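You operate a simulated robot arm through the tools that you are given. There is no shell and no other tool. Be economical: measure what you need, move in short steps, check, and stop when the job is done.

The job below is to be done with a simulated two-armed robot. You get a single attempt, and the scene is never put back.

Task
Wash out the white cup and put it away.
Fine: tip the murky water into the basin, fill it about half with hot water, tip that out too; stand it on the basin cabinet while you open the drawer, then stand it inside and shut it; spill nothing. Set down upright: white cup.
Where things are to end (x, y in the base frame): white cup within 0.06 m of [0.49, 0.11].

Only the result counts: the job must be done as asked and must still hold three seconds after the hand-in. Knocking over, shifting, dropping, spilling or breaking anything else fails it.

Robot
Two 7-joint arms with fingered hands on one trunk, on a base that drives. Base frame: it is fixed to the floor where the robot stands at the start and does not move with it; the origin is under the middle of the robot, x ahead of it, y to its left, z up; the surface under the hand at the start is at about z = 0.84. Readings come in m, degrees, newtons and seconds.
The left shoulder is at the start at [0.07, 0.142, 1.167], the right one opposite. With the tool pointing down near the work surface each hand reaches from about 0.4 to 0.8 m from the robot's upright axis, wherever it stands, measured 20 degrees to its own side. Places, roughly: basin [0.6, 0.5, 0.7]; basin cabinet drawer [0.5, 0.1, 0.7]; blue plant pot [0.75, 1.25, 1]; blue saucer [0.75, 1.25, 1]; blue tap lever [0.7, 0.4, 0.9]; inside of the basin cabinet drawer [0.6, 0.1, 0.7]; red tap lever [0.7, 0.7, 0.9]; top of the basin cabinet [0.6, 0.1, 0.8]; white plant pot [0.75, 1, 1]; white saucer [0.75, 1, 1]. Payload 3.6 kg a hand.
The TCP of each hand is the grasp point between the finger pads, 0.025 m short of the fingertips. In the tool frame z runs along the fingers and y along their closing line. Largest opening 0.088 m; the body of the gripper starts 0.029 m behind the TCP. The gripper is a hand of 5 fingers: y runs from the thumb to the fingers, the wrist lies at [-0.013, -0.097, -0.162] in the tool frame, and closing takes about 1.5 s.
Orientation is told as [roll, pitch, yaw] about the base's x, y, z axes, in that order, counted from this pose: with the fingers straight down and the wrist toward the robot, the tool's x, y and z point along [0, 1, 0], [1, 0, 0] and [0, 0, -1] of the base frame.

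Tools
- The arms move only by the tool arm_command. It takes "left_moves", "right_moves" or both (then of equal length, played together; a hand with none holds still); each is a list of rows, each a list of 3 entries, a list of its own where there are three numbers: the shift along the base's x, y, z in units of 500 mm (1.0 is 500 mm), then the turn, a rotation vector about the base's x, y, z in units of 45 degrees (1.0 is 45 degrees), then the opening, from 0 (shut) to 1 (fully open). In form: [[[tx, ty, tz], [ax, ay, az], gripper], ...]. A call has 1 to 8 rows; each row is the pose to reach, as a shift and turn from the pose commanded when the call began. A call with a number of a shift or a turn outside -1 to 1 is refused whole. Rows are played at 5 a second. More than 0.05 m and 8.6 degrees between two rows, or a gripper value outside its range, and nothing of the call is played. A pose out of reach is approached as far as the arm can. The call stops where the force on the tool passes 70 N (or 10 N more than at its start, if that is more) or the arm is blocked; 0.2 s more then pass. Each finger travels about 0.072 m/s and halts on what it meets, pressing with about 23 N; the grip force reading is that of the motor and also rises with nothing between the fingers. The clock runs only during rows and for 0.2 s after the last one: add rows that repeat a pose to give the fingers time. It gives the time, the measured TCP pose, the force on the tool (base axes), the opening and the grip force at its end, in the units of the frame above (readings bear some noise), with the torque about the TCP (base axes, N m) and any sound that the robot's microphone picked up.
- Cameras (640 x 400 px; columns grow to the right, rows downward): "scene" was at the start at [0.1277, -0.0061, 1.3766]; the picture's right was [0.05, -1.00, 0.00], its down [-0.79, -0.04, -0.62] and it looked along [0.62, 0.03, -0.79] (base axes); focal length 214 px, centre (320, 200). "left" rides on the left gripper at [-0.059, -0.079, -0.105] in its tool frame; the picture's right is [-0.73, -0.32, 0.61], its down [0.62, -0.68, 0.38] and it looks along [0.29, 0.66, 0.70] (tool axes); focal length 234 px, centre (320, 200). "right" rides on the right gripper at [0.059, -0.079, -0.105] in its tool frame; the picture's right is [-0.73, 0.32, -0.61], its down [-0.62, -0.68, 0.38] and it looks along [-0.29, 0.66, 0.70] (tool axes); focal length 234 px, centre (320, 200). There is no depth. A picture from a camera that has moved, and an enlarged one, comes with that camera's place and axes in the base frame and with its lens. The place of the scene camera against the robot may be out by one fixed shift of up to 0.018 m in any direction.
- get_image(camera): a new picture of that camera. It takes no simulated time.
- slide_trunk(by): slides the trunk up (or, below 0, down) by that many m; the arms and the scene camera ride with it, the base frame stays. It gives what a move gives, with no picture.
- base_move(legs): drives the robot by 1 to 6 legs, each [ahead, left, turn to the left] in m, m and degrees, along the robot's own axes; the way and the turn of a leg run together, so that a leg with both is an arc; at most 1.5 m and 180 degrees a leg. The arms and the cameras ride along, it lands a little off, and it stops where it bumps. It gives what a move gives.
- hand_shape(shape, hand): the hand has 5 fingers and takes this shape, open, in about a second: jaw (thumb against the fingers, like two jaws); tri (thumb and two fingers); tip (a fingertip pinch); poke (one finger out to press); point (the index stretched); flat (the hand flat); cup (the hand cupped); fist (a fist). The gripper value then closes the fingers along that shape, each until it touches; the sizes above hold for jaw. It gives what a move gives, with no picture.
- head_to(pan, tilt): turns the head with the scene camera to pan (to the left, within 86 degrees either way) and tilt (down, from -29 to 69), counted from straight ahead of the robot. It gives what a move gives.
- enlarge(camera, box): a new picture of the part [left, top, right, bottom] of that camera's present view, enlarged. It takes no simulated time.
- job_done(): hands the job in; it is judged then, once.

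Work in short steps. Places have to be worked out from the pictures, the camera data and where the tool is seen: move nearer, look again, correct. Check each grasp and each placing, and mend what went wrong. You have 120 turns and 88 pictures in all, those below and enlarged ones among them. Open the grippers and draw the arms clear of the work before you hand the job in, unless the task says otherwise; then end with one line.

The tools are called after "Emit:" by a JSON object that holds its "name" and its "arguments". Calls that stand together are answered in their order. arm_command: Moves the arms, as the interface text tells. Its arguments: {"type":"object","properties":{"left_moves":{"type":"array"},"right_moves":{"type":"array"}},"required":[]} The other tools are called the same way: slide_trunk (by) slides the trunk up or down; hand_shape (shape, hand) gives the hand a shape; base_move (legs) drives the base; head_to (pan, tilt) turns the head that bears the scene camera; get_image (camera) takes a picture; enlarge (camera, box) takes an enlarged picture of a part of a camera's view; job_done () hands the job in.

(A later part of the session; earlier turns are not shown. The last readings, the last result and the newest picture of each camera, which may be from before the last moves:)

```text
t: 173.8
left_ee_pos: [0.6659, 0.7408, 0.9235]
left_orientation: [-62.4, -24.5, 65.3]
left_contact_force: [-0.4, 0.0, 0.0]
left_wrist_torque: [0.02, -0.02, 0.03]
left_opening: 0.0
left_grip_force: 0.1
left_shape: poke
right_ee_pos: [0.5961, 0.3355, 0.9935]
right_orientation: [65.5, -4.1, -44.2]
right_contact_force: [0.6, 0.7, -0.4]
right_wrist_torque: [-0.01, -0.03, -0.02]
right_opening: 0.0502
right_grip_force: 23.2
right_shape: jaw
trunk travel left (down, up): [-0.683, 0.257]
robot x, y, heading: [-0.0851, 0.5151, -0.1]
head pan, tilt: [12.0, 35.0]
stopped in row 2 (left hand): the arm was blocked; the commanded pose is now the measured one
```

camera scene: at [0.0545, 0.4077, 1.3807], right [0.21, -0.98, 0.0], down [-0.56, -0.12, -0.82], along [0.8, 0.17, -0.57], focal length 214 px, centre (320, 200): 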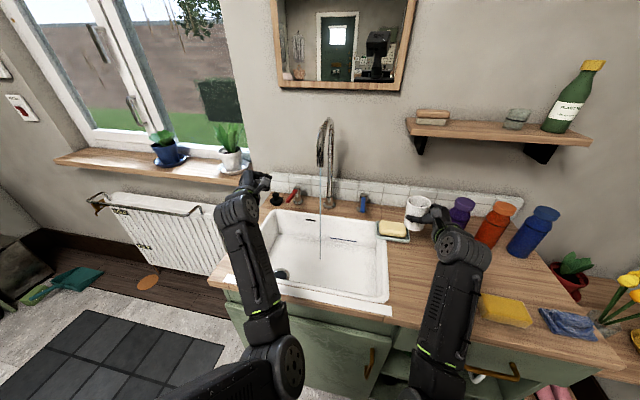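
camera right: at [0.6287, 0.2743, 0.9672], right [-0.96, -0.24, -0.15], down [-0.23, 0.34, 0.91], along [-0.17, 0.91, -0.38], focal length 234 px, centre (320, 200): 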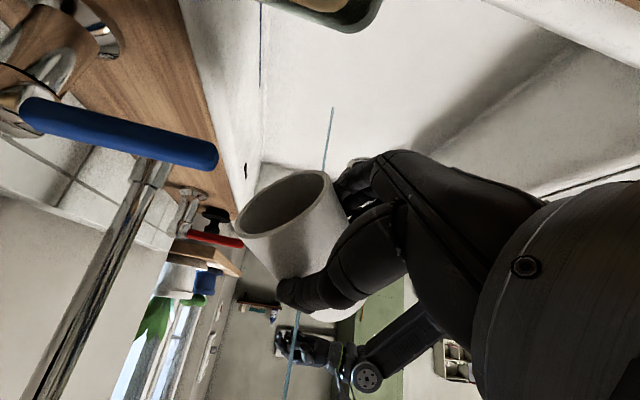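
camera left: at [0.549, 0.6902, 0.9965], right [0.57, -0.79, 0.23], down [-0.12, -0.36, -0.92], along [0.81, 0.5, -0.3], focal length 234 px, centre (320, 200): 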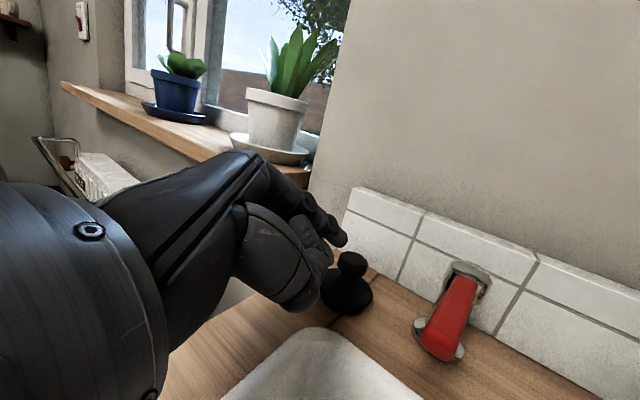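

The arm jams at the body again, so I position with the trunk, 8 mm down, and push with the base.

Emit:
{"name": "slide_trunk", "arguments": {"by": -0.01}}

Emit:
{"name": "base_move", "arguments": {"legs": [[0, -0.045, 0]]}}

Emit:
{"name": "base_move", "arguments": {"legs": [[0, -0.012, 0]]}}

```text
t: 174.4
left_ee_pos: [0.666, 0.7393, 0.9118]
left_orientation: [-62.5, -24.4, 65.4]
left_contact_force: [-0.4, 0.3, 0.9]
left_wrist_torque: [-0.01, -0.02, -0.04]
left_opening: 0.0
left_grip_force: 0.2
left_shape: poke
right_ee_pos: [0.5961, 0.3362, 0.983]
right_orientation: [65.4, -4.0, -44.2]
right_contact_force: [0.4, 0.0, 0.3]
right_wrist_torque: [0.03, 0.03, 0.0]
right_opening: 0.0504
right_grip_force: 22.9
right_shape: jaw
trunk travel left (down, up): [-0.673, 0.267]
robot x, y, heading: [-0.0815, 0.5165, 0.0]
head pan, tilt: [12.0, 35.0]
```

```text
t: 175.3
left_ee_pos: [0.666, 0.6934, 0.9119]
left_orientation: [-62.3, -24.5, 65.4]
left_contact_force: [0.2, -0.2, 0.7]
left_wrist_torque: [0.0, 0.02, 0.0]
left_opening: 0.0001
left_grip_force: 0.1
left_shape: poke
right_ee_pos: [0.5959, 0.2903, 0.9841]
right_orientation: [65.5, -4.1, -44.2]
right_contact_force: [-0.2, 0.7, -1.2]
right_wrist_torque: [-0.01, -0.02, 0.01]
right_opening: 0.0502
right_grip_force: 22.7
right_shape: jaw
trunk travel left (down, up): [-0.673, 0.267]
robot x, y, heading: [-0.0844, 0.4725, -0.2]
head pan, tilt: [12.0, 35.0]
```

```text
t: 176.0
left_ee_pos: [0.6671, 0.6846, 0.9112]
left_orientation: [-62.4, -24.6, 65.5]
left_contact_force: [-0.3, 3.9, -0.8]
left_wrist_torque: [0.04, 0.02, 0.07]
left_opening: 0.0001
left_grip_force: 0.1
left_shape: poke
right_ee_pos: [0.596, 0.2795, 0.9832]
right_orientation: [65.4, -4.1, -44.1]
right_contact_force: [1.8, -0.8, -1.0]
right_wrist_torque: [-0.01, 0.02, 0.0]
right_opening: 0.0506
right_grip_force: 23.1
right_shape: jaw
trunk travel left (down, up): [-0.673, 0.267]
robot x, y, heading: [-0.0874, 0.4563, -0.1]
head pan, tilt: [12.0, 35.0]
```

The finger touches the lever with 4 N. I press about 12 mm more.

Emit:
{"name": "base_move", "arguments": {"legs": [[0, -0.012, 0]]}}

Emit:
{"name": "get_image", "arguments": {"camera": "scene"}}

```text
t: 176.8
left_ee_pos: [0.6649, 0.6798, 0.9112]
left_orientation: [-62.5, -24.3, 65.9]
left_contact_force: [-6.1, 29.8, -1.9]
left_wrist_torque: [0.0, 0.07, 0.63]
left_opening: 0.0001
left_grip_force: 0.2
left_shape: poke
right_ee_pos: [0.5961, 0.2725, 0.9833]
right_orientation: [65.3, -4.4, -43.9]
right_contact_force: [0.7, 0.0, -0.3]
right_wrist_torque: [0.03, -0.02, 0.03]
right_opening: 0.0504
right_grip_force: 22.8
right_shape: jaw
trunk travel left (down, up): [-0.673, 0.267]
robot x, y, heading: [-0.0881, 0.4505, -0.0]
head pan, tilt: [12.0, 35.0]
```

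```text
5 pictures are left
camera scene: at [0.0534, 0.4634, 1.3707], right [0.21, -0.98, 0.01], down [-0.56, -0.12, -0.82], along [0.8, 0.17, -0.57], focal length 214 px, centre (320, 200)
```

scene: 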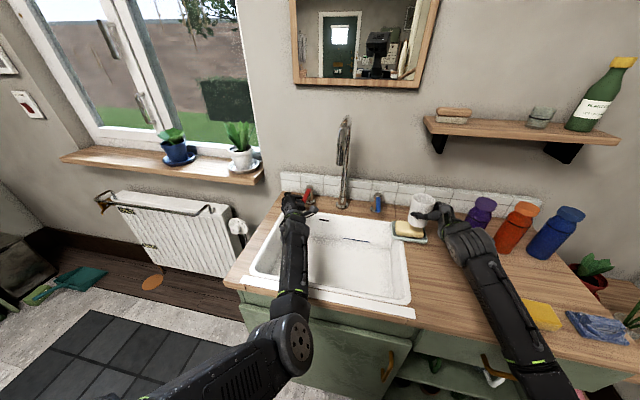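

The stream has stopped; the tap is closed against its stop. I back the finger off to the left, lift the left arm, and drive toward the place where the cup first stood.

Emit:
{"name": "base_move", "arguments": {"legs": [[0, 0.03, 0]]}}

Emit:
{"name": "arm_command", "arguments": {"left_moves": [[[0, 0.01, 0.06], [0, 0, 0], 0], [[0, 0.02, 0.12], [0, 0, 0], 0], [[0, 0.03, 0.18], [0, 0, 0], 0], [[0, 0.04, 0.2], [0, 0, 0], 0]]}}

Emit:
{"name": "base_move", "arguments": {"legs": [[-0.16, 0, 0], [0, -0.082, 0]]}}

```text
t: 177.6
left_ee_pos: [0.6666, 0.705, 0.9128]
left_orientation: [-62.2, -24.7, 65.7]
left_contact_force: [0.2, 0.5, 0.4]
left_wrist_torque: [-0.01, 0.0, 0.04]
left_opening: 0.0
left_grip_force: 0.0
left_shape: poke
right_ee_pos: [0.5952, 0.2962, 0.983]
right_orientation: [65.4, -3.9, -44.2]
right_contact_force: [0.3, 0.0, -0.6]
right_wrist_torque: [-0.01, 0.04, -0.01]
right_opening: 0.0502
right_grip_force: 22.7
right_shape: jaw
trunk travel left (down, up): [-0.673, 0.267]
robot x, y, heading: [-0.0881, 0.4782, -0.2]
head pan, tilt: [12.0, 35.0]
```

```text
t: 178.6
left_ee_pos: [0.6646, 0.7253, 1.0119]
left_orientation: [-62.3, -24.6, 65.8]
left_contact_force: [-0.1, 0.4, -0.4]
left_wrist_torque: [0.01, 0.0, 0.02]
left_opening: 0.0002
left_grip_force: 0.1
left_shape: poke
right_ee_pos: [0.5968, 0.2973, 0.9827]
right_orientation: [65.3, -4.0, -44.1]
right_contact_force: [-0.2, -1.3, -0.3]
right_wrist_torque: [-0.04, 0.04, -0.01]
right_opening: 0.0502
right_grip_force: 23.4
right_shape: jaw
trunk travel left (down, up): [-0.673, 0.267]
robot x, y, heading: [-0.0855, 0.4768, -0.3]
head pan, tilt: [12.0, 35.0]
```

```text
t: 180.7
left_ee_pos: [0.5045, 0.6439, 1.0123]
left_orientation: [-62.2, -24.7, 65.8]
left_contact_force: [0.4, 0.6, -0.5]
left_wrist_torque: [0.02, 0.02, 0.0]
left_opening: 0.0
left_grip_force: 0.0
left_shape: poke
right_ee_pos: [0.4373, 0.2141, 0.9833]
right_orientation: [65.5, -4.1, -44.0]
right_contact_force: [-0.4, -1.3, -0.9]
right_wrist_torque: [0.05, 0.0, 0.0]
right_opening: 0.0503
right_grip_force: 23.3
right_shape: jaw
trunk travel left (down, up): [-0.673, 0.267]
robot x, y, heading: [-0.2474, 0.3981, 0.1]
head pan, tilt: [12.0, 35.0]
```

I bring the cup over its first place and lower it toward the counter.

Emit:
{"name": "arm_command", "arguments": {"right_moves": [[[0.02, -0.01, -0.04], [0.01, 0, 0.01], 0], [[0.04, -0.015, -0.08], [0.03, -0.01, 0.025], 0], [[0.058, -0.02, -0.12], [0.03, -0.01, 0.025], 0], [[0.058, -0.02, -0.15], [0.03, -0.01, 0.025], 0], [[0.058, -0.02, -0.165], [0.03, -0.01, 0.025], 0], [[0.058, -0.02, -0.173], [0.03, -0.01, 0.025], 0], [[0.058, -0.02, -0.173], [0.03, -0.01, 0.025], 0]]}}

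Emit:
{"name": "enlarge", "arguments": {"camera": "scene", "box": [390, 110, 470, 174]}}

```text
t: 182.3
left_ee_pos: [0.5047, 0.6441, 1.0126]
left_orientation: [-62.3, -24.6, 65.8]
left_contact_force: [-0.1, -0.2, -0.2]
left_wrist_torque: [-0.02, -0.01, 0.0]
left_opening: 0.0
left_grip_force: 0.1
left_shape: poke
right_ee_pos: [0.4646, 0.207, 0.8964]
right_orientation: [66.7, -3.4, -43.1]
right_contact_force: [-0.4, 0.6, -0.8]
right_wrist_torque: [-0.01, 0.0, -0.02]
right_opening: 0.0505
right_grip_force: 22.9
right_shape: jaw
trunk travel left (down, up): [-0.673, 0.267]
robot x, y, heading: [-0.2441, 0.3945, 0.0]
head pan, tilt: [12.0, 35.0]
```

```text
6.25 times, centred on (430, 142) of scene
camera zoom: at [-0.1059, 0.4046, 1.3708], right [0.21, -0.98, 0.0], down [-0.56, -0.12, -0.82], along [0.8, 0.17, -0.57], focal length 1340 px, centre (-368, 562)
```

zoom: 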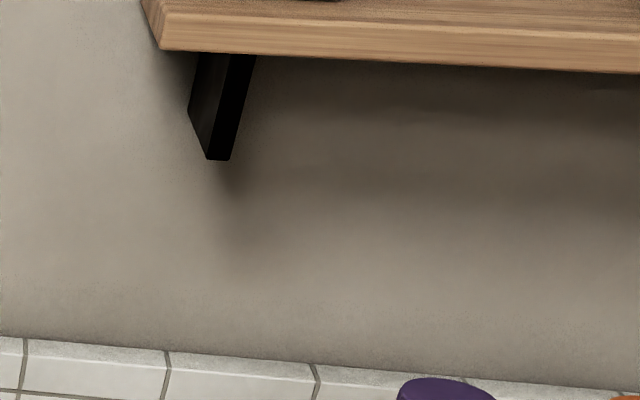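

That crop missed the cup, so I rely on force. I lower in 2 mm steps until the counter is felt.

Emit:
{"name": "arm_command", "arguments": {"right_moves": [[[0, 0, -0.004], [0, 0, 0], 0], [[0, 0, -0.006], [0, 0, 0], 0], [[0, 0, -0.006], [0, 0, 0], 0]]}}

Emit:
{"name": "arm_command", "arguments": {"right_moves": [[[0, 0, -0.003], [0, 0, 0], 0], [[0, 0, -0.003], [0, 0, 0], 0]]}}

Emit:
{"name": "arm_command", "arguments": {"right_moves": [[[0, 0, -0.003], [0, 0, 0], 0], [[0, 0, -0.003], [0, 0, 0], 0]]}}

```text
t: 183.1
left_ee_pos: [0.5047, 0.6434, 1.0116]
left_orientation: [-62.3, -24.6, 65.8]
left_contact_force: [-0.5, -0.6, 0.0]
left_wrist_torque: [0.02, -0.03, 0.01]
left_opening: 0.0003
left_grip_force: 0.2
left_shape: poke
right_ee_pos: [0.4649, 0.207, 0.8944]
right_orientation: [66.7, -3.5, -43.0]
right_contact_force: [-0.4, -0.3, 0.4]
right_wrist_torque: [-0.01, -0.02, -0.06]
right_opening: 0.0504
right_grip_force: 22.8
right_shape: jaw
trunk travel left (down, up): [-0.673, 0.267]
robot x, y, heading: [-0.2422, 0.3969, 0.1]
head pan, tilt: [12.0, 35.0]
```

```text
t: 183.7
left_ee_pos: [0.5038, 0.6453, 1.0123]
left_orientation: [-62.2, -24.6, 65.8]
left_contact_force: [-0.7, -0.2, -0.3]
left_wrist_torque: [-0.04, -0.02, -0.02]
left_opening: 0.0
left_grip_force: 0.1
left_shape: poke
right_ee_pos: [0.4638, 0.207, 0.8927]
right_orientation: [66.8, -3.6, -43.0]
right_contact_force: [-1.1, -0.1, 2.7]
right_wrist_torque: [-0.02, -0.1, -0.02]
right_opening: 0.0503
right_grip_force: 23.0
right_shape: jaw
trunk travel left (down, up): [-0.673, 0.267]
robot x, y, heading: [-0.2449, 0.3938, 0.1]
head pan, tilt: [12.0, 35.0]
```

```text
t: 184.3
left_ee_pos: [0.5037, 0.6456, 1.0139]
left_orientation: [-62.3, -24.6, 65.9]
left_contact_force: [0.9, 0.4, 1.0]
left_wrist_torque: [0.03, -0.01, -0.02]
left_opening: 0.0001
left_grip_force: 0.1
left_shape: poke
right_ee_pos: [0.4639, 0.2079, 0.8936]
right_orientation: [66.8, -3.7, -43.0]
right_contact_force: [0.3, -0.2, 6.8]
right_wrist_torque: [-0.04, -0.22, -0.02]
right_opening: 0.0503
right_grip_force: 22.9
right_shape: jaw
trunk travel left (down, up): [-0.673, 0.267]
robot x, y, heading: [-0.2446, 0.3965, 0.1]
head pan, tilt: [12.0, 35.0]
```

The counter is felt at the same height as at the first grasp, so the cup stands flat. I open the hand and draw back along the fingers.

Emit:
{"name": "arm_command", "arguments": {"right_moves": [[[0, 0, 0.002], [0, 0, 0], 0.3], [[0, 0, 0.002], [0, 0, 0], 0.7], [[0, 0, 0.002], [0, 0, 0], 1], [[0, 0, 0.002], [0, 0, 0], 1], [[0, 0, 0.002], [0, 0, 0], 1], [[0, 0, 0.002], [0, 0, 0], 1]]}}

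Emit:
{"name": "arm_command", "arguments": {"right_moves": [[[-0.02, -0.02, 0], [0, 0, 0], 1], [[-0.06, -0.06, 0.01], [0, 0, 0], 1], [[-0.12, -0.12, 0.03], [0, 0, 0], 1], [[-0.19, -0.18, 0.08], [0, 0, 0], 1], [[-0.26, -0.2, 0.15], [0, 0, 0], 1], [[-0.32, -0.2, 0.22], [0, 0, 0], 1]]}}

Emit:
{"name": "get_image", "arguments": {"camera": "right"}}

```text
t: 185.7
left_ee_pos: [0.5032, 0.6438, 1.0116]
left_orientation: [-62.2, -24.6, 65.8]
left_contact_force: [-0.3, -0.1, -0.3]
left_wrist_torque: [0.01, 0.03, -0.05]
left_opening: 0.0002
left_grip_force: 0.0
left_shape: poke
right_ee_pos: [0.4645, 0.2061, 0.8921]
right_orientation: [66.7, -3.5, -43.1]
right_contact_force: [0.0, -0.4, -0.7]
right_wrist_torque: [-0.02, 0.03, 0.0]
right_opening: 0.0876
right_grip_force: 0.1
right_shape: jaw
trunk travel left (down, up): [-0.673, 0.267]
robot x, y, heading: [-0.2422, 0.3981, 0.3]
head pan, tilt: [12.0, 35.0]
```

```text
refused: row 4 steps farther than a row can; nothing moved
```

```text
3 pictures are left
camera right: at [0.3532, 0.2115, 0.9819], right [-0.32, -0.86, -0.41], down [-0.39, 0.51, -0.76], along [0.86, -0.09, -0.5], focal length 234 px, centre (320, 200)
```

right: 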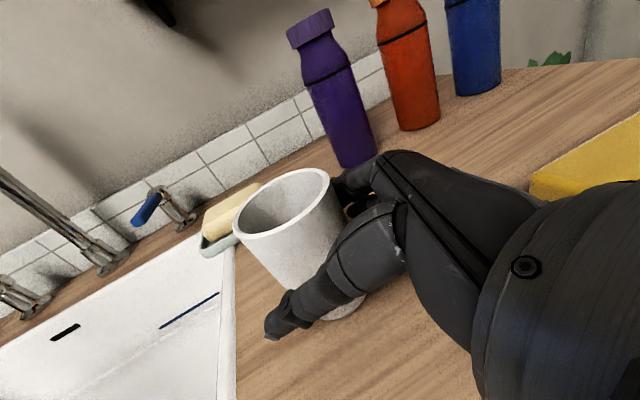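

The cup stands upright near [0.466, 0.218]. I withdraw with shorter steps, then turn the right hand back toward the plain downward pose.

Emit:
{"name": "arm_command", "arguments": {"right_moves": [[[-0.03, -0.03, 0.005], [0, 0, 0], 1], [[-0.08, -0.08, 0.02], [0, 0, 0], 1], [[-0.14, -0.14, 0.05], [0, 0, 0], 1], [[-0.2, -0.17, 0.1], [0, 0, 0], 1], [[-0.26, -0.18, 0.16], [0, 0, 0], 1], [[-0.32, -0.18, 0.22], [0, 0, 0], 1]]}}

Emit:
{"name": "base_move", "arguments": {"legs": [[-0.12, 0, 0], [0, -0.19, 0]]}}

Emit:
{"name": "arm_command", "arguments": {"right_moves": [[[0, 0, 0.02], [-0.147, 0.061, 0.087], 1], [[0, 0, 0.04], [-0.294, 0.122, 0.174], 1], [[0, 0, 0.06], [-0.441, 0.182, 0.261], 1], [[0, 0, 0.06], [-0.588, 0.243, 0.348], 1], [[0, 0, 0.06], [-0.735, 0.304, 0.435], 1]]}}

Emit:
{"name": "arm_command", "arguments": {"right_moves": [[[0, 0, 0], [-0.147, 0.061, 0.087], 1], [[0, 0, 0], [-0.294, 0.122, 0.174], 1], [[0, 0, 0], [-0.441, 0.182, 0.261], 1], [[0, 0, 0], [-0.588, 0.243, 0.348], 1], [[0, 0, 0], [-0.735, 0.304, 0.435], 1], [[0, 0, 0], [-0.735, 0.304, 0.435], 1]]}}

```text
t: 187.1
left_ee_pos: [0.5042, 0.6439, 1.0124]
left_orientation: [-62.5, -24.6, 65.9]
left_contact_force: [0.9, -0.3, 0.4]
left_wrist_torque: [-0.01, -0.01, 0.01]
left_opening: 0.0
left_grip_force: 0.0
left_shape: poke
right_ee_pos: [0.3033, 0.1169, 1.0014]
right_orientation: [66.7, -3.5, -42.9]
right_contact_force: [0.3, -0.3, -0.7]
right_wrist_torque: [-0.01, 0.01, 0.0]
right_opening: 0.0877
right_grip_force: 0.0
right_shape: jaw
trunk travel left (down, up): [-0.673, 0.267]
robot x, y, heading: [-0.2463, 0.3947, 0.0]
head pan, tilt: [12.0, 35.0]
```

```text
t: 189.5
left_ee_pos: [0.3827, 0.4554, 1.0113]
left_orientation: [-62.3, -24.6, 66.0]
left_contact_force: [-0.6, 0.4, -0.8]
left_wrist_torque: [0.01, 0.01, 0.03]
left_opening: 0.0
left_grip_force: 0.0
left_shape: poke
right_ee_pos: [0.1855, -0.0744, 1.002]
right_orientation: [66.8, -3.5, -42.8]
right_contact_force: [-0.3, 0.0, -0.4]
right_wrist_torque: [-0.01, -0.01, 0.0]
right_opening: 0.0877
right_grip_force: 0.1
right_shape: jaw
trunk travel left (down, up): [-0.673, 0.267]
robot x, y, heading: [-0.3652, 0.2044, 0.1]
head pan, tilt: [12.0, 35.0]
```

```text
t: 190.7
left_ee_pos: [0.3831, 0.4541, 1.0123]
left_orientation: [-62.3, -24.6, 66.1]
left_contact_force: [-0.1, 0.2, -0.6]
left_wrist_torque: [-0.02, -0.01, 0.01]
left_opening: 0.0
left_grip_force: 0.1
left_shape: poke
right_ee_pos: [0.1853, -0.0743, 1.0329]
right_orientation: [31.2, -8.8, -18.6]
right_contact_force: [0.6, 1.2, 0.1]
right_wrist_torque: [-0.01, 0.0, -0.01]
right_opening: 0.0875
right_grip_force: 0.1
right_shape: jaw
trunk travel left (down, up): [-0.673, 0.267]
robot x, y, heading: [-0.3601, 0.1998, 0.4]
head pan, tilt: [12.0, 35.0]
```

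```text
t: 192.1
left_ee_pos: [0.3831, 0.4545, 1.0114]
left_orientation: [-62.4, -24.7, 66.0]
left_contact_force: [-0.6, -0.1, 0.3]
left_wrist_torque: [-0.02, 0.01, -0.02]
left_opening: 0.0003
left_grip_force: 0.1
left_shape: poke
right_ee_pos: [0.1839, -0.0739, 1.0309]
right_orientation: [-3.1, 1.0, 4.1]
right_contact_force: [0.6, 0.2, 0.3]
right_wrist_torque: [0.01, 0.0, 0.02]
right_opening: 0.0876
right_grip_force: 0.0
right_shape: jaw
trunk travel left (down, up): [-0.673, 0.267]
robot x, y, heading: [-0.3649, 0.2031, 0.1]
head pan, tilt: [12.0, 35.0]
```

The right hand is back to the plain pose. Now I pitch it forward 45 degrees for the drawer handle, which I place near [0.316, 0.055, 0.757], raise the left hand, and lower the trunk 0.1 m.

Emit:
{"name": "arm_command", "arguments": {"right_moves": [[[0, 0.045, 0], [0.01, -0.17, -0.01], 1], [[0, 0.09, 0], [0.02, -0.34, -0.03], 1], [[0, 0.135, 0], [0.03, -0.51, -0.05], 1], [[0, 0.18, 0], [0.05, -0.68, -0.07], 1], [[0, 0.225, 0], [0.06, -0.84, -0.08], 1], [[0, 0.258, 0], [0.07, -0.98, -0.09], 1], [[0, 0.258, 0], [0.07, -0.98, -0.09], 1]], "left_moves": [[[-0.02, 0, 0.04], [0, 0, 0], 0], [[-0.05, 0, 0.08], [0, 0, 0], 0], [[-0.08, 0, 0.12], [0, 0, 0], 0], [[-0.1, 0, 0.16], [0, 0, 0], 0], [[-0.1, 0, 0.2], [0, 0, 0], 0], [[-0.1, 0, 0.2], [0, 0, 0], 0], [[-0.1, 0, 0.2], [0, 0, 0], 0]]}}

Emit:
{"name": "slide_trunk", "arguments": {"by": -0.1}}

Emit:
{"name": "arm_command", "arguments": {"right_moves": [[[0, 0, -0.08], [0, 0, 0], 1], [[0, 0, -0.16], [0, 0, 0], 0.8], [[0, 0, -0.24], [0, 0, 0], 0.6], [[0, 0, -0.24], [0, 0, 0], 0.6]]}}

```text
t: 193.7
left_ee_pos: [0.3328, 0.4682, 1.1151]
left_orientation: [-62.1, -25.6, 67.1]
left_contact_force: [-0.5, 0.5, 0.0]
left_wrist_torque: [-0.02, 0.01, 0.0]
left_opening: 0.0001
left_grip_force: 0.1
left_shape: poke
right_ee_pos: [0.186, 0.0552, 1.0306]
right_orientation: [-1.0, -43.2, -1.1]
right_contact_force: [0.3, -0.2, 0.9]
right_wrist_torque: [-0.03, 0.04, 0.02]
right_opening: 0.0877
right_grip_force: 0.0
right_shape: jaw
trunk travel left (down, up): [-0.673, 0.267]
robot x, y, heading: [-0.3649, 0.2029, 0.3]
head pan, tilt: [12.0, 35.0]
```

```text
t: 195.0
left_ee_pos: [0.3319, 0.4668, 1.0156]
left_orientation: [-62.1, -25.7, 66.9]
left_contact_force: [0.7, 0.1, 0.7]
left_wrist_torque: [-0.01, 0.01, 0.0]
left_opening: 0.0
left_grip_force: 0.2
left_shape: poke
right_ee_pos: [0.1859, 0.0554, 0.9326]
right_orientation: [-1.1, -43.3, -0.8]
right_contact_force: [-0.2, 1.0, -0.1]
right_wrist_torque: [0.01, -0.02, 0.01]
right_opening: 0.0878
right_grip_force: 0.1
right_shape: jaw
trunk travel left (down, up): [-0.573, 0.367]
robot x, y, heading: [-0.3657, 0.2052, 0.2]
head pan, tilt: [12.0, 35.0]
```

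```text
t: 196.0
left_ee_pos: [0.3319, 0.4668, 1.0133]
left_orientation: [-62.0, -25.6, 67.0]
left_contact_force: [-0.8, 0.3, 0.4]
left_wrist_torque: [0.02, 0.04, 0.05]
left_opening: 0.0002
left_grip_force: 0.0
left_shape: poke
right_ee_pos: [0.1858, 0.053, 0.8098]
right_orientation: [-1.1, -43.3, -1.0]
right_contact_force: [0.0, 0.2, -0.4]
right_wrist_torque: [0.01, -0.02, 0.0]
right_opening: 0.0529
right_grip_force: 0.0
right_shape: jaw
trunk travel left (down, up): [-0.573, 0.367]
robot x, y, heading: [-0.3624, 0.2034, 0.1]
head pan, tilt: [12.0, 35.0]
```

The right hand is in front of the drawer. I use one picture from its camera to locate the handle.

Emit:
{"name": "get_image", "arguments": {"camera": "right"}}

```text
2 pictures are left
camera right: at [0.0585, 0.1183, 0.831], right [-0.2, -0.71, 0.67], down [-0.25, -0.63, -0.74], along [0.95, -0.32, -0.05], focal length 234 px, centre (320, 200)
```

right: 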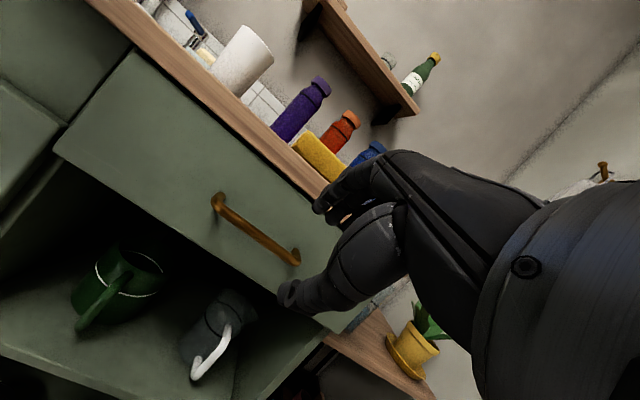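

The handle bar centre comes out at about [0.32, 0.056, 0.74], level along y. I go in above it, lower so the fingers pass behind the bar, and close.

Emit:
{"name": "arm_command", "arguments": {"right_moves": [[[0.08, 0.0, -0.02], [0, 0, 0], 0.6], [[0.16, 0.006, -0.05], [0, 0, 0], 0.6], [[0.238, 0.006, -0.07], [0, 0, 0], 0.6], [[0.24, 0.006, -0.1], [0, 0, 0], 0.6], [[0.244, 0.006, -0.136], [0, 0, 0], 0.6], [[0.244, 0.006, -0.136], [0, 0, 0], 0.6]]}}

Emit:
{"name": "arm_command", "arguments": {"right_moves": [[[0, 0, 0], [0, 0, 0], 0.3], [[0, 0, 0], [0, 0, 0], 0], [[0, 0, 0], [0, 0, 0], 0], [[0, 0, 0], [0, 0, 0], 0], [[0, 0, 0], [0, 0, 0], 0], [[0, 0, 0], [0, 0, 0], 0]]}}

```text
t: 197.4
left_ee_pos: [0.3314, 0.4666, 1.0149]
left_orientation: [-62.0, -25.6, 67.0]
left_contact_force: [-0.6, 0.4, -0.4]
left_wrist_torque: [0.04, -0.01, 0.0]
left_opening: 0.0002
left_grip_force: 0.0
left_shape: poke
right_ee_pos: [0.3066, 0.0581, 0.7435]
right_orientation: [-1.0, -43.4, -1.0]
right_contact_force: [-6.6, 0.4, 1.8]
right_wrist_torque: [-0.01, -0.2, -0.02]
right_opening: 0.0517
right_grip_force: 0.0
right_shape: jaw
trunk travel left (down, up): [-0.573, 0.367]
robot x, y, heading: [-0.3644, 0.2026, 0.2]
head pan, tilt: [12.0, 35.0]
```

```text
t: 198.8
left_ee_pos: [0.3331, 0.4661, 1.0128]
left_orientation: [-61.9, -25.6, 66.9]
left_contact_force: [-0.4, 0.2, -0.7]
left_wrist_torque: [0.0, 0.0, 0.0]
left_opening: 0.0002
left_grip_force: 0.2
left_shape: poke
right_ee_pos: [0.3087, 0.0579, 0.7412]
right_orientation: [-1.1, -43.1, -1.0]
right_contact_force: [0.3, 1.1, -6.6]
right_wrist_torque: [-0.04, 0.01, 0.08]
right_opening: 0.0
right_grip_force: 22.8
right_shape: jaw
trunk travel left (down, up): [-0.573, 0.367]
robot x, y, heading: [-0.367, 0.2051, 0.4]
head pan, tilt: [12.0, 35.0]
```

The fingers closed fully, but there's a load on them, so they may be hooked. I test with a small pull.

Emit:
{"name": "arm_command", "arguments": {"right_moves": [[[-0.02, 0, 0], [0, 0, 0], 0], [[-0.04, 0, 0], [0, 0, 0], 0], [[-0.06, 0, 0], [0, 0, 0], 0]]}}

```text
t: 199.6
left_ee_pos: [0.3327, 0.4671, 1.0131]
left_orientation: [-61.9, -25.6, 66.9]
left_contact_force: [-0.2, 0.2, 0.0]
left_wrist_torque: [-0.01, -0.01, -0.02]
left_opening: 0.0
left_grip_force: 0.1
left_shape: poke
right_ee_pos: [0.2784, 0.058, 0.7419]
right_orientation: [-1.1, -43.2, -1.0]
right_contact_force: [0.0, 1.0, -8.6]
right_wrist_torque: [-0.06, 0.02, 0.1]
right_opening: 0.0
right_grip_force: 23.3
right_shape: jaw
trunk travel left (down, up): [-0.573, 0.367]
robot x, y, heading: [-0.3642, 0.2055, 0.2]
head pan, tilt: [12.0, 35.0]
```

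A steady load follows the hand, which suggests it holds the handle and the drawer moves freely. I pull on with the base by 0.2 m and check.

Emit:
{"name": "base_move", "arguments": {"legs": [[-0.2, 0, 0]]}}

Emit:
{"name": "head_to", "arguments": {"pan": 0, "tilt": 52}}

Emit:
{"name": "get_image", "arguments": {"camera": "scene"}}

```text
t: 201.2
left_ee_pos: [0.1635, 0.4716, 1.016]
left_orientation: [-62.0, -26.1, 67.5]
left_contact_force: [0.1, -0.1, 0.1]
left_wrist_torque: [0.0, -0.03, 0.0]
left_opening: 0.0003
left_grip_force: 0.1
left_shape: poke
right_ee_pos: [0.1062, 0.0568, 0.7374]
right_orientation: [-1.2, -42.4, -1.0]
right_contact_force: [-1.5, 0.4, 1.4]
right_wrist_torque: [-0.04, 0.0, 0.08]
right_opening: 0.0
right_grip_force: 23.1
right_shape: jaw
trunk travel left (down, up): [-0.573, 0.367]
robot x, y, heading: [-0.5355, 0.2009, 0.2]
head pan, tilt: [12.0, 35.0]
stopped in leg 1: the robot was blocked; the commanded pose is now the measured one
```

```text
t: 202.0
left_ee_pos: [0.1622, 0.47, 1.0155]
left_orientation: [-62.0, -26.0, 67.3]
left_contact_force: [-0.3, 0.1, -0.2]
left_wrist_torque: [0.0, 0.04, 0.0]
left_opening: 0.0001
left_grip_force: 0.1
left_shape: poke
right_ee_pos: [0.1068, 0.0587, 0.7371]
right_orientation: [-1.1, -42.5, -0.9]
right_contact_force: [-0.3, 0.4, -0.6]
right_wrist_torque: [-0.05, -0.02, 0.06]
right_opening: 0.0
right_grip_force: 23.1
right_shape: jaw
trunk travel left (down, up): [-0.573, 0.367]
robot x, y, heading: [-0.5327, 0.2046, 0.2]
head pan, tilt: [0.0, 52.0]
```

```text
1 pictures are left
camera scene: at [-0.4059, 0.1943, 1.2465], right [0.01, -1.0, 0.0], down [-0.79, 0.0, -0.62], along [0.62, 0.0, -0.79], focal length 214 px, centre (320, 200)
```

scene: 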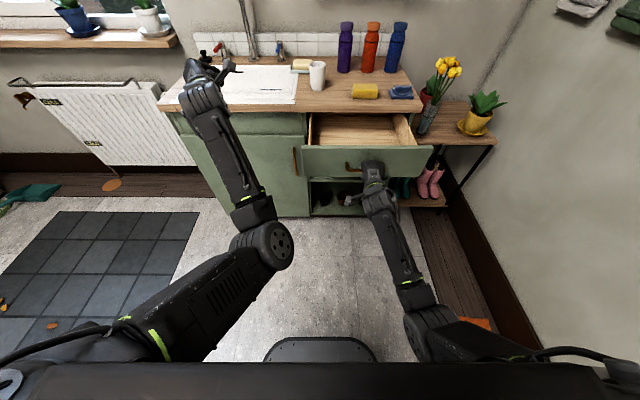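

The drawer is open to its stop, about 0.20 m. I release the handle, lift the hand clear, and turn it back to pointing down.

Emit:
{"name": "arm_command", "arguments": {"right_moves": [[[0, 0, 0], [0, 0, 0], 0.3], [[0, 0, 0], [0, 0, 0], 0.6], [[0, 0, 0], [0, 0, 0], 0.6], [[0, 0, 0], [0, 0, 0], 0.6], [[0, 0, 0.04], [0, 0, 0], 0.6], [[-0.02, 0, 0.1], [0, 0, 0], 0.6], [[-0.08, 0, 0.16], [0, 0, 0], 0.6]]}}

Emit:
{"name": "arm_command", "arguments": {"right_moves": [[[0, 0, 0.06], [0, 0.16, 0], 0.6], [[0, 0, 0.12], [0, 0.32, 0], 0.6], [[0, 0, 0.18], [0, 0.48, 0], 0.6], [[0, 0, 0.22], [0, 0.64, 0], 0.6], [[0, 0, 0.24], [0, 0.8, 0], 0.6], [[0, 0, 0.24], [0, 0.95, 0], 0.6], [[0, 0, 0.24], [0, 0.95, 0], 0.6]]}}

Emit:
{"name": "slide_trunk", "arguments": {"by": 0.16}}

Emit:
{"name": "base_move", "arguments": {"legs": [[0, 0.2, 0], [0.28, 0, 0]]}}

```text
t: 203.6
left_ee_pos: [0.162, 0.4711, 1.0163]
left_orientation: [-61.9, -26.0, 67.5]
left_contact_force: [0.6, -0.4, 0.8]
left_wrist_torque: [-0.01, -0.03, -0.03]
left_opening: 0.0
left_grip_force: 0.1
left_shape: poke
right_ee_pos: [0.0677, 0.0561, 0.818]
right_orientation: [-1.3, -42.6, -1.0]
right_contact_force: [0.3, 0.2, 0.2]
right_wrist_torque: [0.04, -0.02, -0.02]
right_opening: 0.0525
right_grip_force: 0.0
right_shape: jaw
trunk travel left (down, up): [-0.573, 0.367]
robot x, y, heading: [-0.5338, 0.2032, 0.5]
head pan, tilt: [0.0, 52.0]
```

```text
t: 205.2
left_ee_pos: [0.1639, 0.4703, 1.0152]
left_orientation: [-62.0, -26.0, 67.4]
left_contact_force: [0.4, 0.1, -0.5]
left_wrist_torque: [-0.02, 0.03, 0.04]
left_opening: 0.0003
left_grip_force: 0.1
left_shape: poke
right_ee_pos: [0.1651, 0.0482, 0.8804]
right_orientation: [-1.7, 0.2, -0.6]
right_contact_force: [0.6, 0.3, 0.8]
right_wrist_torque: [-0.02, 0.0, 0.0]
right_opening: 0.0527
right_grip_force: 0.0
right_shape: jaw
right hand out of reach, approached as far as the arm can: row 3, 4, 5, 6, 7
trunk travel left (down, up): [-0.573, 0.367]
robot x, y, heading: [-0.5344, 0.1994, 0.5]
head pan, tilt: [0.0, 52.0]
```

```text
t: 207.0
left_ee_pos: [0.1619, 0.4719, 1.1756]
left_orientation: [-61.9, -26.0, 67.5]
left_contact_force: [0.4, -0.3, -0.8]
left_wrist_torque: [0.01, -0.02, 0.05]
left_opening: 0.0
left_grip_force: 0.0
left_shape: poke
right_ee_pos: [0.1653, 0.0468, 1.0398]
right_orientation: [-1.8, 0.2, -0.8]
right_contact_force: [0.1, -0.1, -0.3]
right_wrist_torque: [0.02, -0.02, 0.04]
right_opening: 0.0526
right_grip_force: 0.0
right_shape: jaw
trunk travel left (down, up): [-0.733, 0.207]
robot x, y, heading: [-0.5348, 0.2006, 0.4]
head pan, tilt: [0.0, 52.0]
```

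```text
t: 210.2
left_ee_pos: [0.4422, 0.6728, 1.1761]
left_orientation: [-62.1, -26.0, 67.5]
left_contact_force: [-0.3, -0.2, -1.2]
left_wrist_torque: [-0.01, 0.03, -0.02]
left_opening: 0.0
left_grip_force: 0.0
left_shape: poke
right_ee_pos: [0.4446, 0.2485, 1.0398]
right_orientation: [-1.8, 0.3, -0.9]
right_contact_force: [1.2, 0.3, 0.0]
right_wrist_torque: [0.01, 0.04, -0.01]
right_opening: 0.0528
right_grip_force: 0.0
right_shape: jaw
trunk travel left (down, up): [-0.733, 0.207]
robot x, y, heading: [-0.2529, 0.405, 0.4]
head pan, tilt: [0.0, 52.0]
```

The hand is above the cup. I will pinch the cup's far wall with the thumb inside and the fingers outside: move to [0.498, 0.218], come straight down, and close.

Emit:
{"name": "arm_command", "arguments": {"right_moves": [[[0.06, -0.03, -0.02], [0.03, 0, 0.02], 0.6], [[0.107, -0.061, -0.05], [0.04, 0, 0.02], 0.6], [[0.107, -0.061, -0.1], [0.04, 0, 0.02], 0.6], [[0.107, -0.061, -0.12], [0.04, 0, 0.02], 0.6]]}}

Emit:
{"name": "get_image", "arguments": {"camera": "right"}}

```text
t: 211.2
left_ee_pos: [0.4445, 0.6727, 1.1759]
left_orientation: [-61.9, -26.0, 67.4]
left_contact_force: [-0.3, -0.3, 0.3]
left_wrist_torque: [0.02, 0.0, 0.0]
left_opening: 0.0
left_grip_force: 0.1
left_shape: poke
right_ee_pos: [0.4976, 0.2179, 0.98]
right_orientation: [0.1, 0.2, 0.1]
right_contact_force: [-0.1, -0.4, 0.3]
right_wrist_torque: [0.02, -0.02, 0.03]
right_opening: 0.0524
right_grip_force: 0.0
right_shape: jaw
trunk travel left (down, up): [-0.733, 0.207]
robot x, y, heading: [-0.2545, 0.4075, 0.3]
head pan, tilt: [0.0, 52.0]
```

```text
0 pictures are left
camera right: at [0.4198, 0.2775, 1.0843], right [0.33, -0.73, 0.61], down [-0.68, -0.63, -0.38], along [0.66, -0.29, -0.7], focal length 234 px, centre (320, 200)
```

right: 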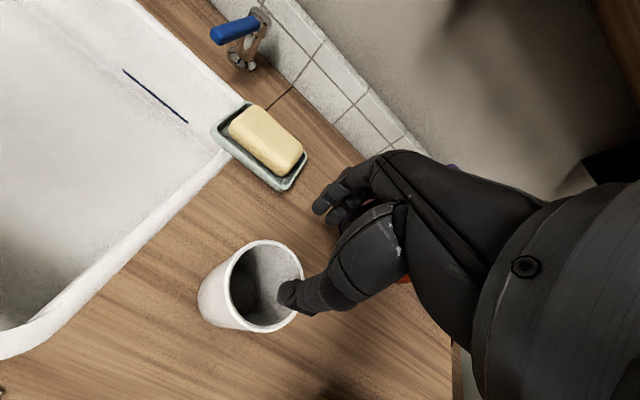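

That picture puts the cup axis at [0.4735, 0.219]. I shift 9 mm forward, descend to z = 0.905 and close on the wall; from here I go by the readings.

Emit:
{"name": "arm_command", "arguments": {"right_moves": [[[0.018, 0.002, -0.02], [0, 0, 0], 0.6], [[0.018, 0.002, -0.07], [0, 0, 0], 0.6], [[0.018, 0.002, -0.12], [0, 0, 0], 0.6], [[0.018, 0.002, -0.148], [0, 0, 0], 0.6], [[0.018, 0.002, -0.148], [0, 0, 0], 0.6]]}}

Emit:
{"name": "arm_command", "arguments": {"right_moves": [[[0, 0, 0], [0, 0, 0], 0.4], [[0, 0, 0], [0, 0, 0], 0.25], [[0, 0, 0], [0, 0, 0], 0.1], [[0, 0, 0], [0, 0, 0], 0], [[0, 0, 0], [0, 0, 0], 0], [[0, 0, 0], [0, 0, 0], 0]]}}

```text
t: 212.4
left_ee_pos: [0.4443, 0.6735, 1.1751]
left_orientation: [-62.0, -26.1, 67.4]
left_contact_force: [-1.0, 0.2, -0.3]
left_wrist_torque: [0.03, 0.01, -0.02]
left_opening: 0.0
left_grip_force: 0.1
left_shape: poke
right_ee_pos: [0.5009, 0.2193, 0.907]
right_orientation: [-0.1, 0.1, 0.1]
right_contact_force: [-0.1, 0.3, -0.1]
right_wrist_torque: [0.01, 0.02, 0.01]
right_opening: 0.0525
right_grip_force: 0.0
right_shape: jaw
right hand out of reach, approached as far as the arm can: row 3, 4, 5
trunk travel left (down, up): [-0.733, 0.207]
robot x, y, heading: [-0.2512, 0.4074, 0.3]
head pan, tilt: [0.0, 52.0]
```

```text
t: 213.8
left_ee_pos: [0.4427, 0.6738, 1.1752]
left_orientation: [-62.1, -26.1, 67.5]
left_contact_force: [0.7, 0.4, 0.0]
left_wrist_torque: [0.0, 0.0, 0.01]
left_opening: 0.0
left_grip_force: 0.0
left_shape: poke
right_ee_pos: [0.5003, 0.2198, 0.9064]
right_orientation: [0.0, 0.2, 0.0]
right_contact_force: [0.1, 0.2, 0.0]
right_wrist_torque: [0.04, 0.02, 0.0]
right_opening: 0.0
right_grip_force: 22.6
right_shape: jaw
trunk travel left (down, up): [-0.733, 0.207]
robot x, y, heading: [-0.2563, 0.4044, 0.6]
head pan, tilt: [0.0, 52.0]
```

Thin things read as 0 here, as the handle did. I lift 0.03 m and read the load to confirm the grasp.

Emit:
{"name": "arm_command", "arguments": {"right_moves": [[[0, 0, 0.02], [0, 0, 0], 0], [[0, 0, 0.05], [0, 0, 0], 0], [[0, 0, 0.07], [0, 0, 0], 0]]}}

Emit:
{"name": "arm_command", "arguments": {"right_moves": [[[0, 0, 0], [0, 0, 0], 0]]}}

Emit:
{"name": "arm_command", "arguments": {"right_moves": [[[0, 0, 0], [0, 0, 0], 0]]}}

Emit:
{"name": "arm_command", "arguments": {"right_moves": [[[0, 0, 0], [0, 0, 0], 0]]}}

Emit:
{"name": "arm_command", "arguments": {"right_moves": [[[0, 0, 0], [0, 0, 0], 0]]}}

Emit:
{"name": "arm_command", "arguments": {"right_moves": [[[0, 0, 0], [0, 0, 0], 0]]}}

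```text
t: 214.6
left_ee_pos: [0.4441, 0.6727, 1.1766]
left_orientation: [-62.0, -26.0, 67.3]
left_contact_force: [-0.6, 0.7, -0.1]
left_wrist_torque: [0.01, 0.01, 0.01]
left_opening: 0.0
left_grip_force: 0.1
left_shape: poke
right_ee_pos: [0.4996, 0.22, 0.9406]
right_orientation: [-0.1, 0.2, 0.1]
right_contact_force: [0.6, 0.6, -1.0]
right_wrist_torque: [0.03, -0.03, 0.01]
right_opening: 0.0
right_grip_force: 23.0
right_shape: jaw
trunk travel left (down, up): [-0.733, 0.207]
robot x, y, heading: [-0.2517, 0.4035, 0.2]
head pan, tilt: [0.0, 52.0]
```

```text
t: 215.0
left_ee_pos: [0.4425, 0.6745, 1.1765]
left_orientation: [-62.0, -26.1, 67.4]
left_contact_force: [-0.2, 0.9, 0.3]
left_wrist_torque: [-0.01, 0.02, 0.01]
left_opening: 0.0
left_grip_force: 0.0
left_shape: poke
right_ee_pos: [0.5011, 0.2189, 0.9416]
right_orientation: [0.1, 0.3, 0.1]
right_contact_force: [0.9, 0.8, -0.1]
right_wrist_torque: [0.0, -0.01, 0.03]
right_opening: 0.0001
right_grip_force: 22.9
right_shape: jaw
trunk travel left (down, up): [-0.733, 0.207]
robot x, y, heading: [-0.2544, 0.4038, 0.1]
head pan, tilt: [0.0, 52.0]
```

```text
t: 215.4
left_ee_pos: [0.4436, 0.6731, 1.1765]
left_orientation: [-61.9, -26.1, 67.4]
left_contact_force: [0.3, -0.2, -0.6]
left_wrist_torque: [-0.01, 0.0, -0.08]
left_opening: 0.0001
left_grip_force: 0.1
left_shape: poke
right_ee_pos: [0.501, 0.2178, 0.9404]
right_orientation: [0.0, 0.1, 0.1]
right_contact_force: [0.5, -0.4, -0.4]
right_wrist_torque: [-0.02, 0.0, -0.01]
right_opening: 0.0
right_grip_force: 22.8
right_shape: jaw
trunk travel left (down, up): [-0.733, 0.207]
robot x, y, heading: [-0.2533, 0.4072, 0.3]
head pan, tilt: [0.0, 52.0]
```

```text
t: 215.8
left_ee_pos: [0.4436, 0.6735, 1.175]
left_orientation: [-62.1, -26.1, 67.4]
left_contact_force: [0.7, -0.7, 0.1]
left_wrist_torque: [-0.01, -0.02, 0.0]
left_opening: 0.0
left_grip_force: 0.0
left_shape: poke
right_ee_pos: [0.4998, 0.2195, 0.9401]
right_orientation: [0.0, 0.2, 0.1]
right_contact_force: [0.2, 0.5, 0.1]
right_wrist_torque: [0.0, 0.0, -0.01]
right_opening: 0.0001
right_grip_force: 22.6
right_shape: jaw
trunk travel left (down, up): [-0.733, 0.207]
robot x, y, heading: [-0.2576, 0.4039, 0.6]
head pan, tilt: [0.0, 52.0]
```

```text
t: 216.2
left_ee_pos: [0.4432, 0.6739, 1.176]
left_orientation: [-62.1, -26.1, 67.5]
left_contact_force: [0.0, -0.2, 0.0]
left_wrist_torque: [-0.02, 0.02, 0.01]
left_opening: 0.0
left_grip_force: 0.0
left_shape: poke
right_ee_pos: [0.5009, 0.2188, 0.9416]
right_orientation: [0.0, 0.1, 0.2]
right_contact_force: [0.1, -0.4, -0.5]
right_wrist_torque: [-0.01, 0.02, 0.01]
right_opening: 0.0001
right_grip_force: 23.2
right_shape: jaw
trunk travel left (down, up): [-0.733, 0.207]
robot x, y, heading: [-0.255, 0.4034, 0.6]
head pan, tilt: [0.0, 52.0]
```

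```text
t: 216.6
left_ee_pos: [0.4439, 0.6728, 1.1749]
left_orientation: [-62.0, -26.1, 67.4]
left_contact_force: [0.2, -0.3, 0.1]
left_wrist_torque: [0.0, 0.0, -0.01]
left_opening: 0.0
left_grip_force: 0.1
left_shape: poke
right_ee_pos: [0.5008, 0.2198, 0.9405]
right_orientation: [0.0, 0.2, 0.1]
right_contact_force: [-0.3, 0.0, -2.3]
right_wrist_torque: [-0.02, 0.0, -0.01]
right_opening: 0.0
right_grip_force: 23.5
right_shape: jaw
trunk travel left (down, up): [-0.733, 0.207]
robot x, y, heading: [-0.252, 0.4058, 0.4]
head pan, tilt: [0.0, 52.0]
```

The mean load is about -0.7 N, matching the empty cup held earlier. I double-check by lowering 5 mm beyond the grasp height: a held cup must push back.

Emit:
{"name": "arm_command", "arguments": {"right_moves": [[[0, 0, -0.03], [0, 0, 0], 0], [[0, 0, -0.06], [0, 0, 0], 0], [[0, 0, -0.072], [0, 0, 0], 0], [[0, 0, -0.08], [0, 0, 0], 0]]}}

```text
t: 217.6
left_ee_pos: [0.4415, 0.6745, 1.1777]
left_orientation: [-62.1, -26.1, 67.6]
left_contact_force: [-0.9, -0.3, 0.0]
left_wrist_torque: [-0.03, 0.01, 0.0]
left_opening: 0.0001
left_grip_force: 0.0
left_shape: poke
right_ee_pos: [0.4986, 0.2191, 0.9052]
right_orientation: [0.1, -0.1, 0.1]
right_contact_force: [2.0, -1.3, 13.2]
right_wrist_torque: [-0.04, -0.09, 0.02]
right_opening: 0.0
right_grip_force: 22.8
right_shape: jaw
trunk travel left (down, up): [-0.733, 0.207]
robot x, y, heading: [-0.2528, 0.4055, 0.4]
head pan, tilt: [0.0, 52.0]
```

The push-back of 13 N confirms that the cup is held. I lift it, carry it over the open drawer to TCP [0.283, 0.11], and lower the trunk 0.1 m.

Emit:
{"name": "arm_command", "arguments": {"right_moves": [[[0, 0, 0.05], [0, 0, 0], 0], [[0, 0, 0.14], [0, 0, 0], 0], [[0, 0, 0.22], [0, 0, 0], 0], [[-0.07, -0.03, 0.25], [0, 0, 0], 0], [[-0.15, -0.07, 0.25], [0, 0, 0], 0], [[-0.23, -0.11, 0.25], [0, 0, 0], 0], [[-0.31, -0.15, 0.25], [0, 0, 0], 0], [[-0.39, -0.19, 0.25], [0, 0, 0], 0]]}}

Emit:
{"name": "arm_command", "arguments": {"right_moves": [[[-0.02, -0.015, 0], [0, 0, 0], 0], [[-0.041, -0.028, 0], [0, 0, 0], 0], [[-0.041, -0.028, 0], [0, 0, 0], 0]]}}

Emit:
{"name": "slide_trunk", "arguments": {"by": -0.1}}

```text
t: 219.4
left_ee_pos: [0.4433, 0.6735, 1.1768]
left_orientation: [-62.1, -26.2, 67.4]
left_contact_force: [-0.1, 0.6, 0.1]
left_wrist_torque: [-0.01, 0.01, 0.01]
left_opening: 0.0
left_grip_force: 0.2
left_shape: poke
right_ee_pos: [0.3858, 0.101, 0.9971]
right_orientation: [0.0, 0.3, 0.2]
right_contact_force: [0.5, 0.2, 0.0]
right_wrist_torque: [0.01, -0.01, 0.0]
right_opening: 0.0
right_grip_force: 23.4
right_shape: jaw
right hand out of reach, approached as far as the arm can: row 5, 6, 7, 8
trunk travel left (down, up): [-0.733, 0.207]
robot x, y, heading: [-0.2538, 0.4034, 0.4]
head pan, tilt: [0.0, 52.0]
```

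```text
t: 220.2
left_ee_pos: [0.4429, 0.6734, 1.1757]
left_orientation: [-62.0, -26.0, 67.4]
left_contact_force: [0.6, -0.1, -0.4]
left_wrist_torque: [-0.02, -0.01, -0.01]
left_opening: 0.0001
left_grip_force: 0.0
left_shape: poke
right_ee_pos: [0.3744, 0.083, 0.9965]
right_orientation: [0.0, 0.2, 0.1]
right_contact_force: [0.3, 0.1, -0.6]
right_wrist_torque: [-0.02, 0.0, 0.03]
right_opening: 0.0003
right_grip_force: 23.1
right_shape: jaw
right hand out of reach, approached as far as the arm can: row 1, 2, 3
trunk travel left (down, up): [-0.733, 0.207]
robot x, y, heading: [-0.2535, 0.405, 0.5]
head pan, tilt: [0.0, 52.0]
```

```text
t: 221.5
left_ee_pos: [0.4412, 0.6739, 1.0768]
left_orientation: [-62.2, -26.0, 67.6]
left_contact_force: [-0.5, 0.2, -0.5]
left_wrist_torque: [0.0, -0.01, 0.01]
left_opening: 0.0
left_grip_force: 0.0
left_shape: poke
right_ee_pos: [0.3721, 0.0837, 0.9014]
right_orientation: [-0.3, -0.2, 0.1]
right_contact_force: [3.8, 0.0, 27.6]
right_wrist_torque: [-0.11, 0.0, 0.0]
right_opening: 0.0
right_grip_force: 23.1
right_shape: jaw
trunk travel left (down, up): [-0.633, 0.307]
robot x, y, heading: [-0.2532, 0.4049, 0.2]
head pan, tilt: [0.0, 52.0]
```

The hand was still short of the target when the trunk went down, and the cup now presses on the counter edge. I raise the trunk straight back up at once.

Emit:
{"name": "slide_trunk", "arguments": {"by": 0.1}}

```text
t: 222.8
left_ee_pos: [0.4434, 0.6741, 1.175]
left_orientation: [-61.8, -26.1, 67.4]
left_contact_force: [0.1, -0.4, 0.2]
left_wrist_torque: [-0.03, -0.02, 0.03]
left_opening: 0.0001
left_grip_force: 0.0
left_shape: poke
right_ee_pos: [0.3744, 0.0822, 0.996]
right_orientation: [0.0, 0.3, 0.1]
right_contact_force: [0.3, 0.6, -1.4]
right_wrist_torque: [0.02, 0.0, 0.0]
right_opening: 0.0
right_grip_force: 22.9
right_shape: jaw
trunk travel left (down, up): [-0.733, 0.207]
robot x, y, heading: [-0.2548, 0.4049, 0.5]
head pan, tilt: [0.0, 52.0]
```

The load is back to the cup's weight alone, so it's still held. I use the base to bring the cup over the drawer instead of the arm.

Emit:
{"name": "base_move", "arguments": {"legs": [[-0.09, 0.027, 0]]}}

```text
t: 223.9
left_ee_pos: [0.3545, 0.7009, 1.1753]
left_orientation: [-62.0, -26.1, 67.4]
left_contact_force: [-0.2, -0.8, 0.3]
left_wrist_torque: [0.0, 0.01, -0.01]
left_opening: 0.0
left_grip_force: 0.0
left_shape: poke
right_ee_pos: [0.2843, 0.1095, 0.9953]
right_orientation: [0.1, 0.3, 0.1]
right_contact_force: [-1.0, -0.3, -0.3]
right_wrist_torque: [0.03, -0.03, 0.03]
right_opening: 0.0
right_grip_force: 23.4
right_shape: jaw
trunk travel left (down, up): [-0.733, 0.207]
robot x, y, heading: [-0.3431, 0.4317, 0.3]
head pan, tilt: [0.0, 52.0]
```

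The cup is over the drawer at TCP [0.284, 0.110]. I lower with the trunk, first by 0.16 m, then in small steps watching the force.

Emit:
{"name": "slide_trunk", "arguments": {"by": -0.16}}

Emit:
{"name": "slide_trunk", "arguments": {"by": -0.03}}

Emit:
{"name": "slide_trunk", "arguments": {"by": -0.015}}

```text
t: 225.8
left_ee_pos: [0.3533, 0.7, 1.0161]
left_orientation: [-62.0, -26.1, 67.4]
left_contact_force: [0.7, 0.6, -0.2]
left_wrist_torque: [0.01, 0.0, -0.01]
left_opening: 0.0001
left_grip_force: 0.1
left_shape: poke
right_ee_pos: [0.2848, 0.1092, 0.8354]
right_orientation: [0.0, 0.2, 0.1]
right_contact_force: [-0.2, 0.1, -0.6]
right_wrist_torque: [-0.04, 0.01, -0.02]
right_opening: 0.0
right_grip_force: 22.8
right_shape: jaw
trunk travel left (down, up): [-0.573, 0.367]
robot x, y, heading: [-0.3403, 0.4319, 0.3]
head pan, tilt: [0.0, 52.0]
```

```text
t: 226.5
left_ee_pos: [0.3532, 0.7008, 0.986]
left_orientation: [-62.0, -26.1, 67.5]
left_contact_force: [-0.1, 0.5, 0.2]
left_wrist_torque: [-0.02, -0.01, -0.03]
left_opening: 0.0001
left_grip_force: 0.0
left_shape: poke
right_ee_pos: [0.2841, 0.1089, 0.8061]
right_orientation: [0.0, 0.2, 0.1]
right_contact_force: [-1.2, -0.3, 0.4]
right_wrist_torque: [0.02, -0.01, -0.02]
right_opening: 0.0004
right_grip_force: 22.8
right_shape: jaw
trunk travel left (down, up): [-0.543, 0.397]
robot x, y, heading: [-0.3413, 0.4337, 0.6]
head pan, tilt: [0.0, 52.0]
```

```text
t: 227.2
left_ee_pos: [0.3536, 0.7005, 0.9722]
left_orientation: [-62.0, -26.1, 67.5]
left_contact_force: [0.6, -0.3, -0.1]
left_wrist_torque: [-0.01, 0.01, -0.02]
left_opening: 0.0
left_grip_force: 0.1
left_shape: poke
right_ee_pos: [0.285, 0.1085, 0.7912]
right_orientation: [0.0, 0.2, 0.0]
right_contact_force: [0.3, -0.4, -0.6]
right_wrist_torque: [0.02, -0.01, -0.03]
right_opening: 0.0001
right_grip_force: 23.4
right_shape: jaw
trunk travel left (down, up): [-0.528, 0.412]
robot x, y, heading: [-0.345, 0.4323, 0.5]
head pan, tilt: [0.0, 52.0]
```

No contact yet, with the cup bottom near 0.725. I continue down in small steps.

Emit:
{"name": "slide_trunk", "arguments": {"by": -0.01}}

Emit:
{"name": "slide_trunk", "arguments": {"by": -0.005}}

```text
t: 227.7
left_ee_pos: [0.3546, 0.6994, 0.9608]
left_orientation: [-62.0, -26.1, 67.5]
left_contact_force: [0.7, 0.8, -0.3]
left_wrist_torque: [0.04, 0.0, -0.03]
left_opening: 0.0
left_grip_force: 0.1
left_shape: poke
right_ee_pos: [0.283, 0.1075, 0.7823]
right_orientation: [0.0, 0.2, 0.2]
right_contact_force: [-0.7, 0.6, -1.1]
right_wrist_torque: [-0.02, -0.03, 0.0]
right_opening: 0.0002
right_grip_force: 23.1
right_shape: jaw
trunk travel left (down, up): [-0.518, 0.422]
robot x, y, heading: [-0.3452, 0.4325, 0.3]
head pan, tilt: [0.0, 52.0]
```

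```text
t: 228.3
left_ee_pos: [0.3547, 0.7002, 0.9566]
left_orientation: [-62.0, -26.1, 67.5]
left_contact_force: [-0.1, -0.3, 0.1]
left_wrist_torque: [-0.02, -0.02, -0.01]
left_opening: 0.0
left_grip_force: 0.1
left_shape: poke
right_ee_pos: [0.2849, 0.1102, 0.7768]
right_orientation: [0.0, 0.2, 0.1]
right_contact_force: [0.3, 0.0, -0.9]
right_wrist_torque: [0.01, -0.01, 0.0]
right_opening: 0.0002
right_grip_force: 22.7
right_shape: jaw
trunk travel left (down, up): [-0.513, 0.427]
robot x, y, heading: [-0.3418, 0.4327, 0.3]
head pan, tilt: [0.0, 52.0]
```

Still free at z = 0.777; I keep stepping down.

Emit:
{"name": "slide_trunk", "arguments": {"by": -0.006}}

Emit:
{"name": "slide_trunk", "arguments": {"by": -0.005}}

```text
t: 228.8
left_ee_pos: [0.3529, 0.7006, 0.9502]
left_orientation: [-61.9, -26.2, 67.5]
left_contact_force: [0.7, -0.2, 0.8]
left_wrist_torque: [0.0, 0.02, -0.01]
left_opening: 0.0003
left_grip_force: 0.1
left_shape: poke
right_ee_pos: [0.2854, 0.1092, 0.7698]
right_orientation: [0.0, 0.1, 0.1]
right_contact_force: [0.2, 0.2, -0.9]
right_wrist_torque: [0.0, -0.04, 0.04]
right_opening: 0.0
right_grip_force: 23.1
right_shape: jaw
trunk travel left (down, up): [-0.507, 0.433]
robot x, y, heading: [-0.3433, 0.4345, 0.3]
head pan, tilt: [0.0, 52.0]
```

```text
t: 229.4
left_ee_pos: [0.3543, 0.7003, 0.9434]
left_orientation: [-62.0, -26.1, 67.4]
left_contact_force: [0.3, -1.0, -0.2]
left_wrist_torque: [0.02, 0.03, 0.01]
left_opening: 0.0
left_grip_force: 0.1
left_shape: poke
right_ee_pos: [0.2846, 0.1089, 0.7643]
right_orientation: [-0.1, 0.2, 0.1]
right_contact_force: [0.1, -0.8, -0.5]
right_wrist_torque: [0.05, 0.0, 0.02]
right_opening: 0.0001
right_grip_force: 22.6
right_shape: jaw
trunk travel left (down, up): [-0.502, 0.438]
robot x, y, heading: [-0.3429, 0.4322, 0.5]
head pan, tilt: [0.0, 52.0]
```

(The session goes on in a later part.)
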